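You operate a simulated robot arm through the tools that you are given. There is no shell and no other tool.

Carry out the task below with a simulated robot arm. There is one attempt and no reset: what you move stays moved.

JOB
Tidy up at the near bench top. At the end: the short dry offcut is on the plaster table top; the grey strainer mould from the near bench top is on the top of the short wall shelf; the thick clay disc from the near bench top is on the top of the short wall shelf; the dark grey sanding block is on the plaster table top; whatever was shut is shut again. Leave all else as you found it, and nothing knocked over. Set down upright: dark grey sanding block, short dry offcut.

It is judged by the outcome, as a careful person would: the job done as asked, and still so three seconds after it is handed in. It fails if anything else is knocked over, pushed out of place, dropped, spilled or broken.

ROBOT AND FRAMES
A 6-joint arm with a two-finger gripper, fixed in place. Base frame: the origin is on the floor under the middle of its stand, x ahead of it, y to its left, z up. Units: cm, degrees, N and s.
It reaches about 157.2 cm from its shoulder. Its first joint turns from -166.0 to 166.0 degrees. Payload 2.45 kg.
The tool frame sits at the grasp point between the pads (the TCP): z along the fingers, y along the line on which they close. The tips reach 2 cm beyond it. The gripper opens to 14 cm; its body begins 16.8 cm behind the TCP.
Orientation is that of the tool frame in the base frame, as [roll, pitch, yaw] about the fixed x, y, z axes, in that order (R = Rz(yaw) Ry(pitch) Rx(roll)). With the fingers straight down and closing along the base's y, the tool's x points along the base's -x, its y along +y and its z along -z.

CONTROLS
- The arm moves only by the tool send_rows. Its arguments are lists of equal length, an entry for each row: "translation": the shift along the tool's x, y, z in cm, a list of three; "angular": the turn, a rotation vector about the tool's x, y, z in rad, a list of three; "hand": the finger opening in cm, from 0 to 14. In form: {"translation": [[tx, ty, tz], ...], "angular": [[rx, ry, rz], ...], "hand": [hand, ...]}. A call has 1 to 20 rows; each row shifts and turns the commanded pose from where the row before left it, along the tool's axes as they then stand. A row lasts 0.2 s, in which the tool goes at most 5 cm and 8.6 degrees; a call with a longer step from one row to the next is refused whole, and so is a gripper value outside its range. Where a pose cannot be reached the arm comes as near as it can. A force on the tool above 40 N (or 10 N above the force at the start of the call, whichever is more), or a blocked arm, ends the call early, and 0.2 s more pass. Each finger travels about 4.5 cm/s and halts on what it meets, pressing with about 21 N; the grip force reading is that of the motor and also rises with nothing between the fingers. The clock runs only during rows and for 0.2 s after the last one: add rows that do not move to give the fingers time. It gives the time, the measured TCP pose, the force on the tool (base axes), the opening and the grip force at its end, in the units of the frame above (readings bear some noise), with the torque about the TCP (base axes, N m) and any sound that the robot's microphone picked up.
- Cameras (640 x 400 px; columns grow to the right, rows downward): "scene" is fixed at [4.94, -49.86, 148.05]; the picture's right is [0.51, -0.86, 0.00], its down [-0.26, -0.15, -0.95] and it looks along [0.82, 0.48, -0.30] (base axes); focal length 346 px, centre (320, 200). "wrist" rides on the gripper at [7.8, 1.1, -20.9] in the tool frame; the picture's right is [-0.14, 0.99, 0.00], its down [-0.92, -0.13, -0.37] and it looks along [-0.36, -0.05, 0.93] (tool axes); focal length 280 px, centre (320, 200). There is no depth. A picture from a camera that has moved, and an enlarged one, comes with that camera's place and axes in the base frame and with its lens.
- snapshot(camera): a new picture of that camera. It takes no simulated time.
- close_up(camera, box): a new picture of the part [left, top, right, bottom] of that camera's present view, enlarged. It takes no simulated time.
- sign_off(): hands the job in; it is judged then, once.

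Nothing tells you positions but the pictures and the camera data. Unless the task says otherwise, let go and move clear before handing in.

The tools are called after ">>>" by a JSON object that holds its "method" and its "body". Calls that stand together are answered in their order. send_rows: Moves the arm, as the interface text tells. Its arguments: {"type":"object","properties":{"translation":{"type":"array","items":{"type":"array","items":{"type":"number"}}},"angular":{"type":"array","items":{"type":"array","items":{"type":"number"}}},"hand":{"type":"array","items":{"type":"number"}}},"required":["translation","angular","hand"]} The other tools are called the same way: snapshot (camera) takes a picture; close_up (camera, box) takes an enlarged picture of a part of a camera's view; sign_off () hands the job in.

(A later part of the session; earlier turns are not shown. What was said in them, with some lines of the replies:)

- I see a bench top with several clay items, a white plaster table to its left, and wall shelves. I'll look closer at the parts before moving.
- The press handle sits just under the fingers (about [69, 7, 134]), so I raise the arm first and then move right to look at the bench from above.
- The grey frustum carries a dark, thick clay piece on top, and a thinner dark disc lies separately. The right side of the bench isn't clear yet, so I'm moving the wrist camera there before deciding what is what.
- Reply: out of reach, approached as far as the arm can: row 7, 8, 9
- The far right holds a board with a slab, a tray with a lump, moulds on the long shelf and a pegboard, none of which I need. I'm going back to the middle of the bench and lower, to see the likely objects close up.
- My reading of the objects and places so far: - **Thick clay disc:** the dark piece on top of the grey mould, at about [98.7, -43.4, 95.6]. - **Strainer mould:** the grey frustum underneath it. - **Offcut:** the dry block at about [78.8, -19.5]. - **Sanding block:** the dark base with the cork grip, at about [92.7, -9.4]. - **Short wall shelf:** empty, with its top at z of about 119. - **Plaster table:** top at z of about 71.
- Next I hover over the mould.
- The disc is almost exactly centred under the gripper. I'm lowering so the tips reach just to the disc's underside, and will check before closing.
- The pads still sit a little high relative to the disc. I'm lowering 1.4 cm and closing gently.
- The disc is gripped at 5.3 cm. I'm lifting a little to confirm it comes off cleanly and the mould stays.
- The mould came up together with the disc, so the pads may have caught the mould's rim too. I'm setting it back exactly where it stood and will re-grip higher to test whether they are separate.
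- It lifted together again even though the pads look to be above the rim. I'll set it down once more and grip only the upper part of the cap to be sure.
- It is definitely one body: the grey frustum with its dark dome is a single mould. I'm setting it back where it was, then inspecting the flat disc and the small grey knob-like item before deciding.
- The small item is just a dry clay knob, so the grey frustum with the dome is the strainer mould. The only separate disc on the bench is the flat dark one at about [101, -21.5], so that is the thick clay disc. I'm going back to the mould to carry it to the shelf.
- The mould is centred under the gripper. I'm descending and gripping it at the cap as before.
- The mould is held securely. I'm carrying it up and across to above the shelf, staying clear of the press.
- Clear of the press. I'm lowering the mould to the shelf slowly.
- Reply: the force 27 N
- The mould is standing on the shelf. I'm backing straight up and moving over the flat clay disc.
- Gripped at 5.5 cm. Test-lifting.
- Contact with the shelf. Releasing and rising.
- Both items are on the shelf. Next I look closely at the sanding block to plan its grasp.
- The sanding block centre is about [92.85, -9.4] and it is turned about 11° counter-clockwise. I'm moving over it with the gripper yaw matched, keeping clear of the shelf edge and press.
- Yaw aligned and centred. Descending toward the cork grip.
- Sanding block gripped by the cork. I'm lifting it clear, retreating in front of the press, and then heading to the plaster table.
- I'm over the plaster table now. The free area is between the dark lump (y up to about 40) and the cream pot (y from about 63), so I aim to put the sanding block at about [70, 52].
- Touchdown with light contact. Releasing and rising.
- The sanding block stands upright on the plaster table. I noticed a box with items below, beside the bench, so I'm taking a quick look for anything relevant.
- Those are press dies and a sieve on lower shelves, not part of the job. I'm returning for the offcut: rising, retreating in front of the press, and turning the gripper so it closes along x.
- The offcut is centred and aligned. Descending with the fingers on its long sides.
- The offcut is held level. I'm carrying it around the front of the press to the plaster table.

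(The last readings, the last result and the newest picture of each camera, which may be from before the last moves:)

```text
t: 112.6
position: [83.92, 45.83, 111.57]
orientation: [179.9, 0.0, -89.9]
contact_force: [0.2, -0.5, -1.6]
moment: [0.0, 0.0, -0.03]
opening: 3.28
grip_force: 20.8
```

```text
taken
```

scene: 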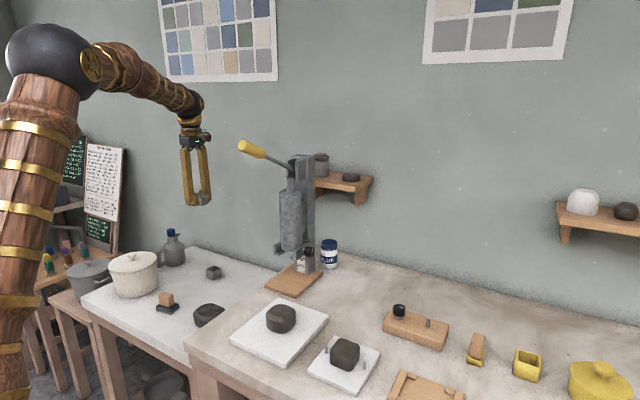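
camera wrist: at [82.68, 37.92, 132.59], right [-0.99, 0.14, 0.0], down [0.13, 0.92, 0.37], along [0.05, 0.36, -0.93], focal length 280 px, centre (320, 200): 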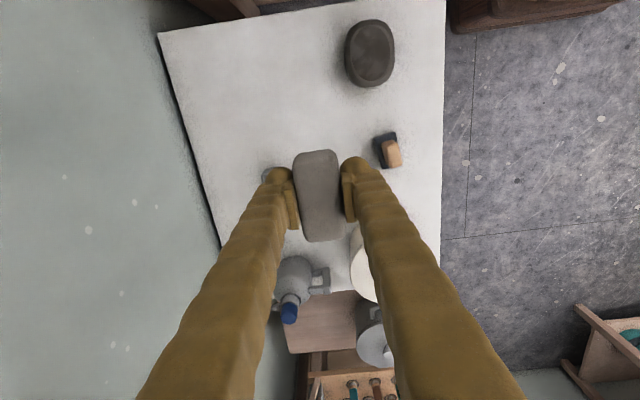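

The landing spot at about [84, 46] is clear of the lump, the sanding block and the small box. Lowering.

>>> {"method": "send_rows", "body": {"translation": [[0, 0, 4], [0, 0, 4], [0, 0, 4], [0, 0, 4], [0, 0, 4], [0, 0, 4], [0, 0, 4], [0, 0, 3], [0, 0, 2], [0, 0, 1], [0, 0, 0]], "angular": [[0, 0, 0], [0, 0, 0], [0, 0, 0], [0, 0, 0], [0, 0, 0], [0, 0, 0], [0, 0, 0], [0, 0, 0], [0, 0, 0], [0, 0, 0], [0, 0, 0]], "hand": [2, 2, 2, 2, 2, 2, 2, 2, 2, 2, 2]}}

>>> {"method": "close_up", "body": {"camera": "scene", "box": [120, 200, 280, 340]}}

>>> {"method": "snapshot", "body": {"camera": "wrist"}}

```text
t: 115.0
position: [83.86, 45.81, 77.53]
orientation: [180.0, 0.0, -90.0]
contact_force: [-0.9, -0.2, -2.4]
moment: [-0.02, 0.01, 0.03]
opening: 3.3
grip_force: 20.6
```

```text
2.86 times, centred on (200, 270) of scene
camera zoom: at [4.94, -49.86, 148.05], right [0.51, -0.86, 0.0], down [-0.26, -0.15, -0.95], along [0.82, 0.48, -0.3], focal length 990 px, centre (663, 0)
```

zoom: 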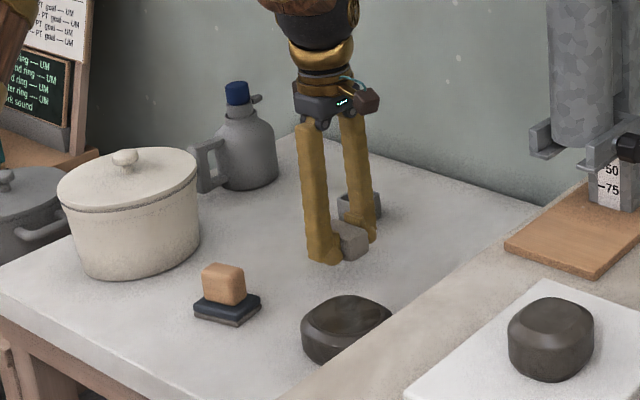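

```text
taken
camera wrist: at [82.73, 37.98, 98.49], right [-0.99, 0.14, 0.0], down [0.13, 0.92, 0.37], along [0.05, 0.36, -0.93], focal length 280 px, centre (320, 200)
```

wrist: 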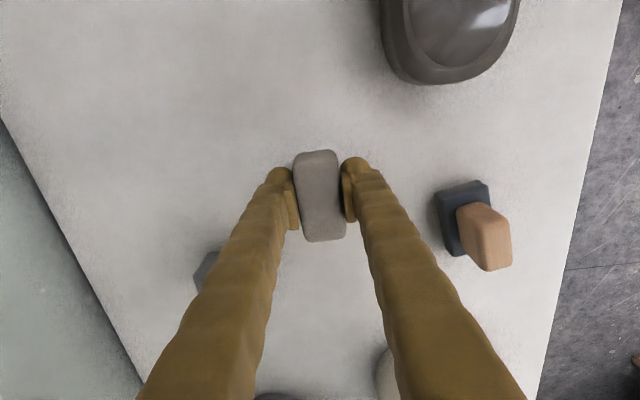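

>>> {"method": "send_rows", "body": {"translation": [[0, 0, 1.2], [0, 0, 0.8], [0, 0, 0.5], [0, 0, 0]], "angular": [[0, 0, 0], [0, 0, 0], [0, 0, 0], [0, 0, 0]], "hand": [2, 2, 2, 2]}}

>>> {"method": "send_rows", "body": {"translation": [[0, 0, 0.25], [0, 0, 0]], "angular": [[0, 0, 0], [0, 0, 0]], "hand": [2, 2]}}

>>> {"method": "close_up", "body": {"camera": "scene", "box": [170, 250, 240, 310]}}

```text
t: 116.0
position: [84.03, 45.76, 74.92]
orientation: [179.9, 0.1, -89.9]
contact_force: [-0.5, 0.7, -2.0]
moment: [-0.01, 0.0, 0.01]
opening: 3.31
grip_force: 20.6
```

```text
t: 116.6
position: [83.9, 45.83, 74.69]
orientation: [-180.0, 0.0, -89.8]
contact_force: [0.0, 0.0, -1.6]
moment: [-0.01, 0.03, 0.0]
opening: 3.32
grip_force: 20.9
```

```text
6.67 times, centred on (205, 280) of scene
camera zoom: at [4.94, -49.86, 148.05], right [0.51, -0.86, 0.0], down [-0.26, -0.15, -0.95], along [0.82, 0.48, -0.3], focal length 2309 px, centre (1087, -333)
```

zoom: 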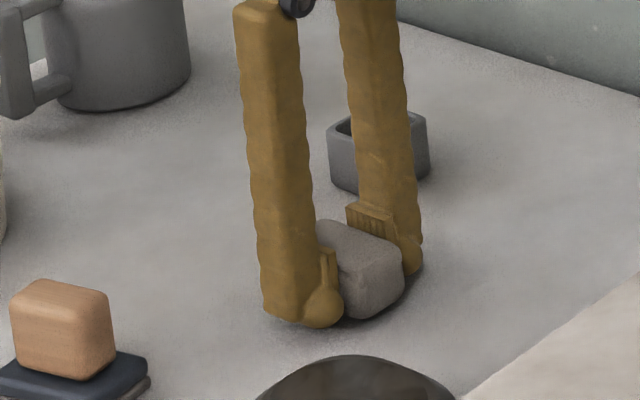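

>>> {"method": "send_rows", "body": {"translation": [[0, 0, 0.2], [0, 0, 0.15], [0, 0, 0]], "angular": [[0, 0, 0], [0, 0, 0], [0, 0, 0]], "hand": [2, 2, 2]}}

```text
t: 117.4
position: [83.77, 45.73, 74.42]
orientation: [180.0, 0.0, -90.0]
contact_force: [-0.8, 0.0, -1.9]
moment: [0.04, 0.01, 0.0]
opening: 3.29
grip_force: 21.0
```

>>> {"method": "send_rows", "body": {"translation": [[0, 0, 0.15], [0, 0, 0.1], [0, 0, 0]], "angular": [[0, 0, 0], [0, 0, 0], [0, 0, 0]], "hand": [2, 2, 2]}}

```text
t: 118.2
position: [83.8, 45.92, 74.29]
orientation: [-180.0, 0.0, -89.9]
contact_force: [0.0, 0.1, -0.8]
moment: [0.01, -0.01, 0.0]
opening: 3.31
grip_force: 21.3
```

>>> {"method": "send_rows", "body": {"translation": [[0, 0, 0.1], [0, 0, 0.05], [0, 0, 0]], "angular": [[0, 0, 0], [0, 0, 0], [0, 0, 0]], "hand": [2, 2, 2]}}

```text
t: 119.0
position: [83.83, 45.84, 74.17]
orientation: [179.9, 0.0, -89.9]
contact_force: [-3.9, -0.6, 12.3]
moment: [0.01, 0.11, 0.0]
opening: 3.29
grip_force: 21.3
```

Contact with the table. Releasing gently and rising straight up.

>>> {"method": "send_rows", "body": {"translation": [[0, 0, -0.1], [0, 0, 0], [0, 0, 0], [0, 0, 0], [0, 0, 0], [0, 0, -1], [0, 0, -2], [0, 0, -4], [0, 0, -4], [0, 0, -4], [0, 0, -4], [0, 0, 0]], "angular": [[0, 0, 0], [0, 0, 0], [0, 0, 0], [0, 0, 0], [0, 0, 0], [0, 0, 0], [0, 0, 0], [0, 0, 0], [0, 0, 0], [0, 0, 0], [0, 0, 0], [0, 0, 0]], "hand": [3, 4, 5, 6, 6, 6, 6, 6, 6, 6, 6, 6]}}

>>> {"method": "snapshot", "body": {"camera": "wrist"}}

>>> {"method": "close_up", "body": {"camera": "scene", "box": [100, 220, 280, 340]}}

```text
t: 121.6
position: [83.8, 45.82, 93.05]
orientation: [-180.0, 0.0, -89.9]
contact_force: [-0.7, 0.1, -0.2]
moment: [-0.01, 0.01, 0.0]
opening: 6.03
grip_force: 0.1
```

```text
taken
camera wrist: at [82.7, 37.96, 114.21], right [-0.99, 0.14, 0.0], down [0.13, 0.92, 0.37], along [0.05, 0.36, -0.93], focal length 280 px, centre (320, 200)
```

wrist: 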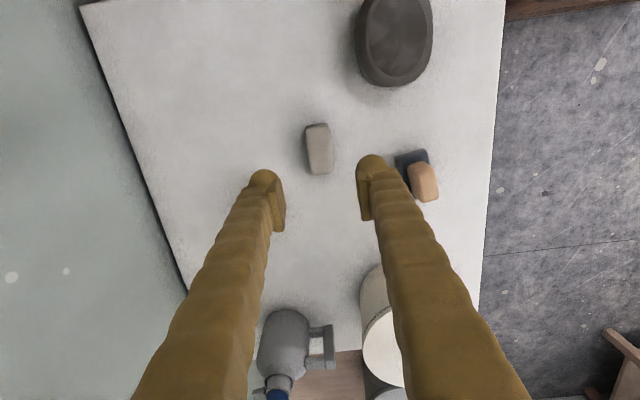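

```text
3.33 times, centred on (190, 280) of scene
camera zoom: at [4.94, -49.86, 148.05], right [0.51, -0.86, 0.0], down [-0.26, -0.15, -0.95], along [0.82, 0.48, -0.3], focal length 1154 px, centre (753, -67)
```

zoom: 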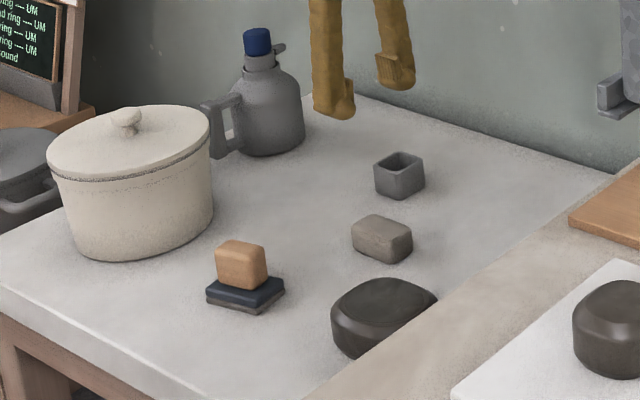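

All four items are placed. Before finishing I'm moving the arm clear and reviewing everything, including the coloured pots at far left, to double-check my identifications.

>>> {"method": "send_rows", "body": {"translation": [[0, 0, -4], [0, 0, -4], [0, 0, -4], [0, 0, -4], [0, 0, -4], [0, 0, -4], [0, 0, -4], [0, 4, -4], [0, 4, 0], [0, 4, 0], [0, 4, 0], [0, 4, 0], [0, 4, 0], [0, 0, 0]], "angular": [[0, 0, 0], [0, 0, 0], [0, 0, 0], [0, 0, 0], [0, 0, 0], [0, 0, 0], [0, 0, 0], [0, 0, 0], [0, 0, 0], [0, 0, 0], [0, 0, 0], [0, 0, 0], [0, 0, 0], [0, 0, 0]], "hand": [6, 6, 6, 6, 6, 6, 6, 6, 6, 6, 6, 6, 6, 6]}}

>>> {"method": "snapshot", "body": {"camera": "scene"}}

>>> {"method": "close_up", "body": {"camera": "scene", "box": [0, 160, 120, 300]}}

>>> {"method": "close_up", "body": {"camera": "scene", "box": [0, 170, 60, 220]}}

>>> {"method": "snapshot", "body": {"camera": "wrist"}}

```text
refused: row 8 steps farther than a row can; nothing moved
```

```text
taken
```

scene: 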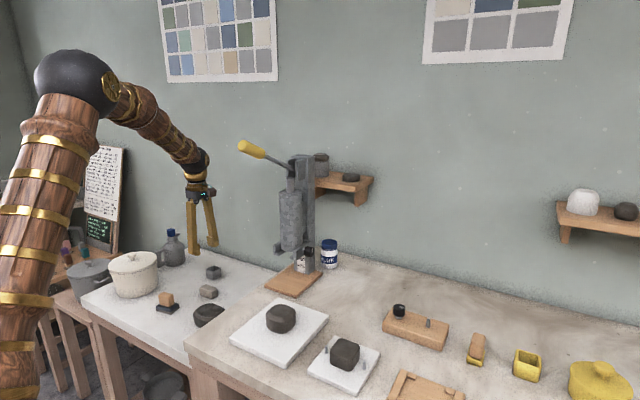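

```text
2.86 times, centred on (60, 230) of scene
camera zoom: at [4.94, -49.86, 148.05], right [0.51, -0.86, 0.0], down [-0.26, -0.15, -0.95], along [0.82, 0.48, -0.3], focal length 990 px, centre (1063, 114)
```

zoom: 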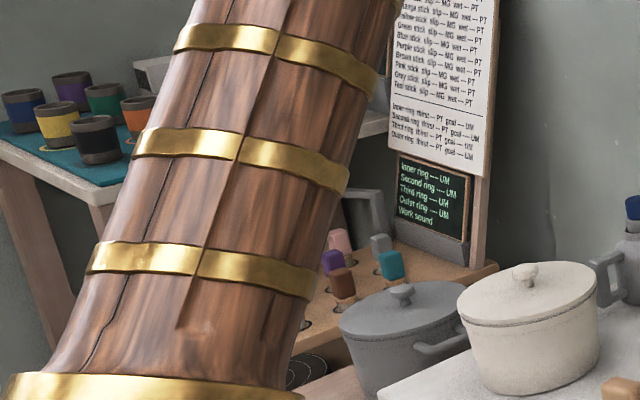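

```text
8.00 times, centred on (30, 195) of scene
camera zoom: at [4.94, -49.86, 148.05], right [0.51, -0.86, 0.0], down [-0.26, -0.15, -0.95], along [0.82, 0.48, -0.3], focal length 2771 px, centre (2640, 240)
```

zoom: 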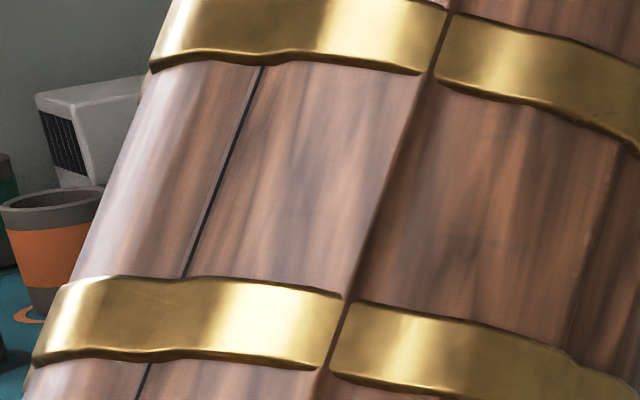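

```text
taken
camera wrist: at [82.7, 37.96, 114.21], right [-0.99, 0.14, 0.0], down [0.13, 0.92, 0.37], along [0.05, 0.36, -0.93], focal length 280 px, centre (320, 200)
```

wrist: 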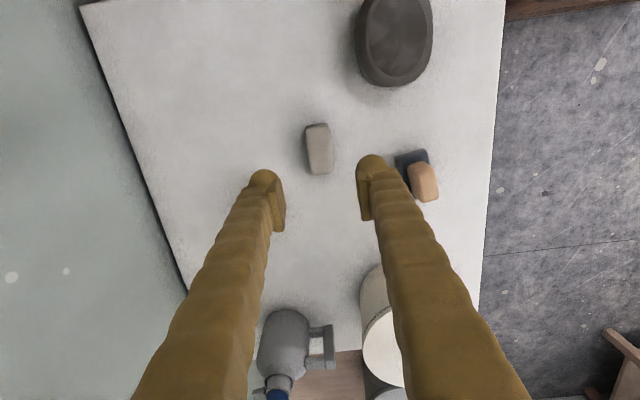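

One row was too long, so nothing moved; I'm resending with smaller steps.

>>> {"method": "send_rows", "body": {"translation": [[0, 0, -4], [0, 0, -4], [0, 0, -4], [0, 0, -4], [0, 0, -4], [0, 0, -4], [0, 0, -4], [0, 0, -4], [0, 4, 0], [0, 4, 0], [0, 4, 0], [0, 4, 0], [0, 4, 0], [0, 4, 0], [0, 4, 0], [0, 4, 0], [0, 0, 0]], "angular": [[0, 0, 0], [0, 0, 0], [0, 0, 0], [0, 0, 0], [0, 0, 0], [0, 0, 0], [0, 0, 0], [0, 0, 0], [0, 0, 0], [0, 0, 0], [0, 0, 0], [0, 0, 0], [0, 0, 0], [0, 0, 0], [0, 0, 0], [0, 0, 0], [0, 0, 0]], "hand": [6, 6, 6, 6, 6, 6, 6, 6, 6, 6, 6, 6, 6, 6, 6, 6, 6]}}

>>> {"method": "snapshot", "body": {"camera": "scene"}}

>>> {"method": "close_up", "body": {"camera": "scene", "box": [280, 120, 400, 220]}}

>>> {"method": "close_up", "body": {"camera": "scene", "box": [60, 200, 300, 360]}}

>>> {"method": "close_up", "body": {"camera": "scene", "box": [300, 240, 640, 400]}}

```text
t: 125.2
position: [51.84, 45.72, 125.16]
orientation: [-180.0, 0.0, -89.9]
contact_force: [0.3, 0.0, 0.3]
moment: [0.0, -0.03, -0.03]
opening: 6.02
grip_force: 0.0
```

```text
taken
```

scene: 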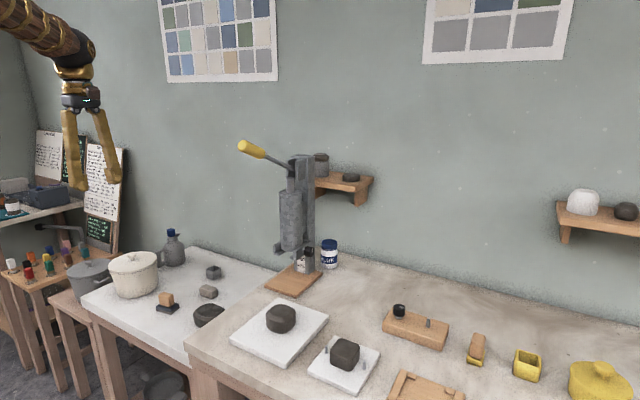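

```text
4.00 times, centred on (340, 170) of scene
camera zoom: at [4.94, -49.86, 148.05], right [0.51, -0.86, 0.0], down [-0.26, -0.15, -0.95], along [0.82, 0.48, -0.3], focal length 1385 px, centre (240, 320)
```

zoom: 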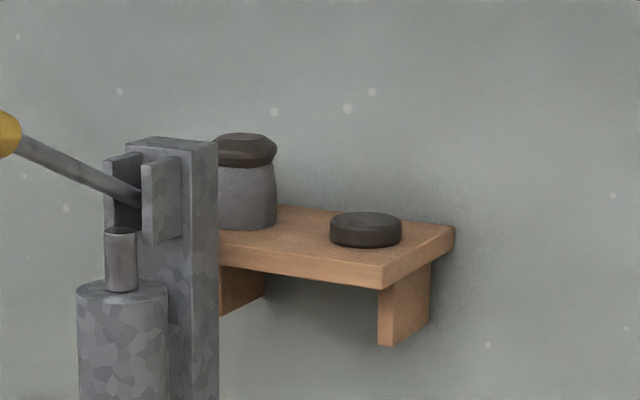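

```text
2.50 times, centred on (180, 280) of scene
camera zoom: at [4.94, -49.86, 148.05], right [0.51, -0.86, 0.0], down [-0.26, -0.15, -0.95], along [0.82, 0.48, -0.3], focal length 866 px, centre (670, 0)
```

zoom: 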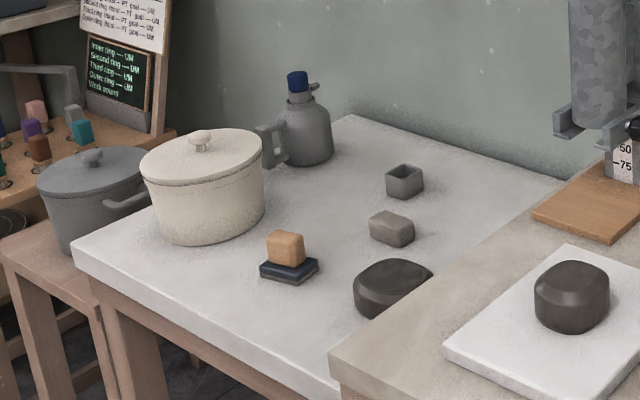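

```text
1.88 times, centred on (470, 320) of scene
camera zoom: at [4.94, -49.86, 148.05], right [0.51, -0.86, 0.0], down [-0.26, -0.15, -0.95], along [0.82, 0.48, -0.3], focal length 652 px, centre (38, -26)
```

zoom: 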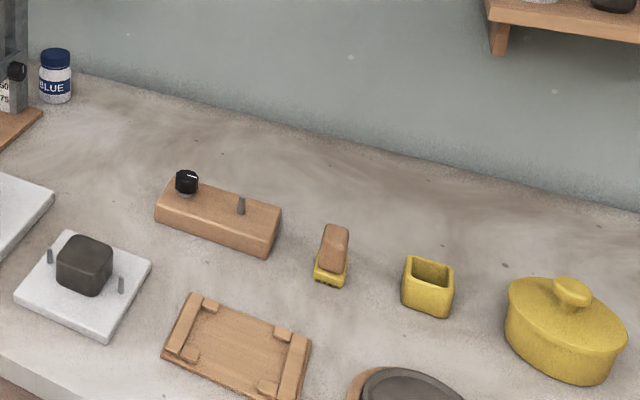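

Everything is where it should be:
- **Short shelf:** the mould and the clay disc are on top.
- **Plaster table:** the sanding block and the offcut stand upright.
- **Everything else:** undisturbed, with nothing left open.

The arm is clear, so I'm handing in.

>>> {"method": "sign_off", "body": {}}

```text
The job is handed in.
```

I moved all four items and handed the job in, but one identification is a judgement call: which object the job meant by the thick clay disc.

- **Short wall shelf:** the grey strainer mould and the flat dark clay disc are both on top.
- **Plaster table:** the dark grey sanding block and the short dry offcut are standing upright in the free space between the dark lump and the cream pot.
- **Everything else:** I opened nothing, and the final pictures of the benches and shelves showed nothing knocked over or shifted.

**Thick clay disc:** the mould has a dark clay cap that could also be read as the thick disc. I test-lifted it by the cap three times and the mould came up with it each time, so I treated the mould and cap as one piece. I moved the separate flat disc as the thick clay disc; if the cap was meant, that flat disc should have stayed on the bench.

**Sanding block:** I took it to be the block with the cork grip. Its base looks more navy than dark grey, but nothing else on the bench looked like a sanding block.
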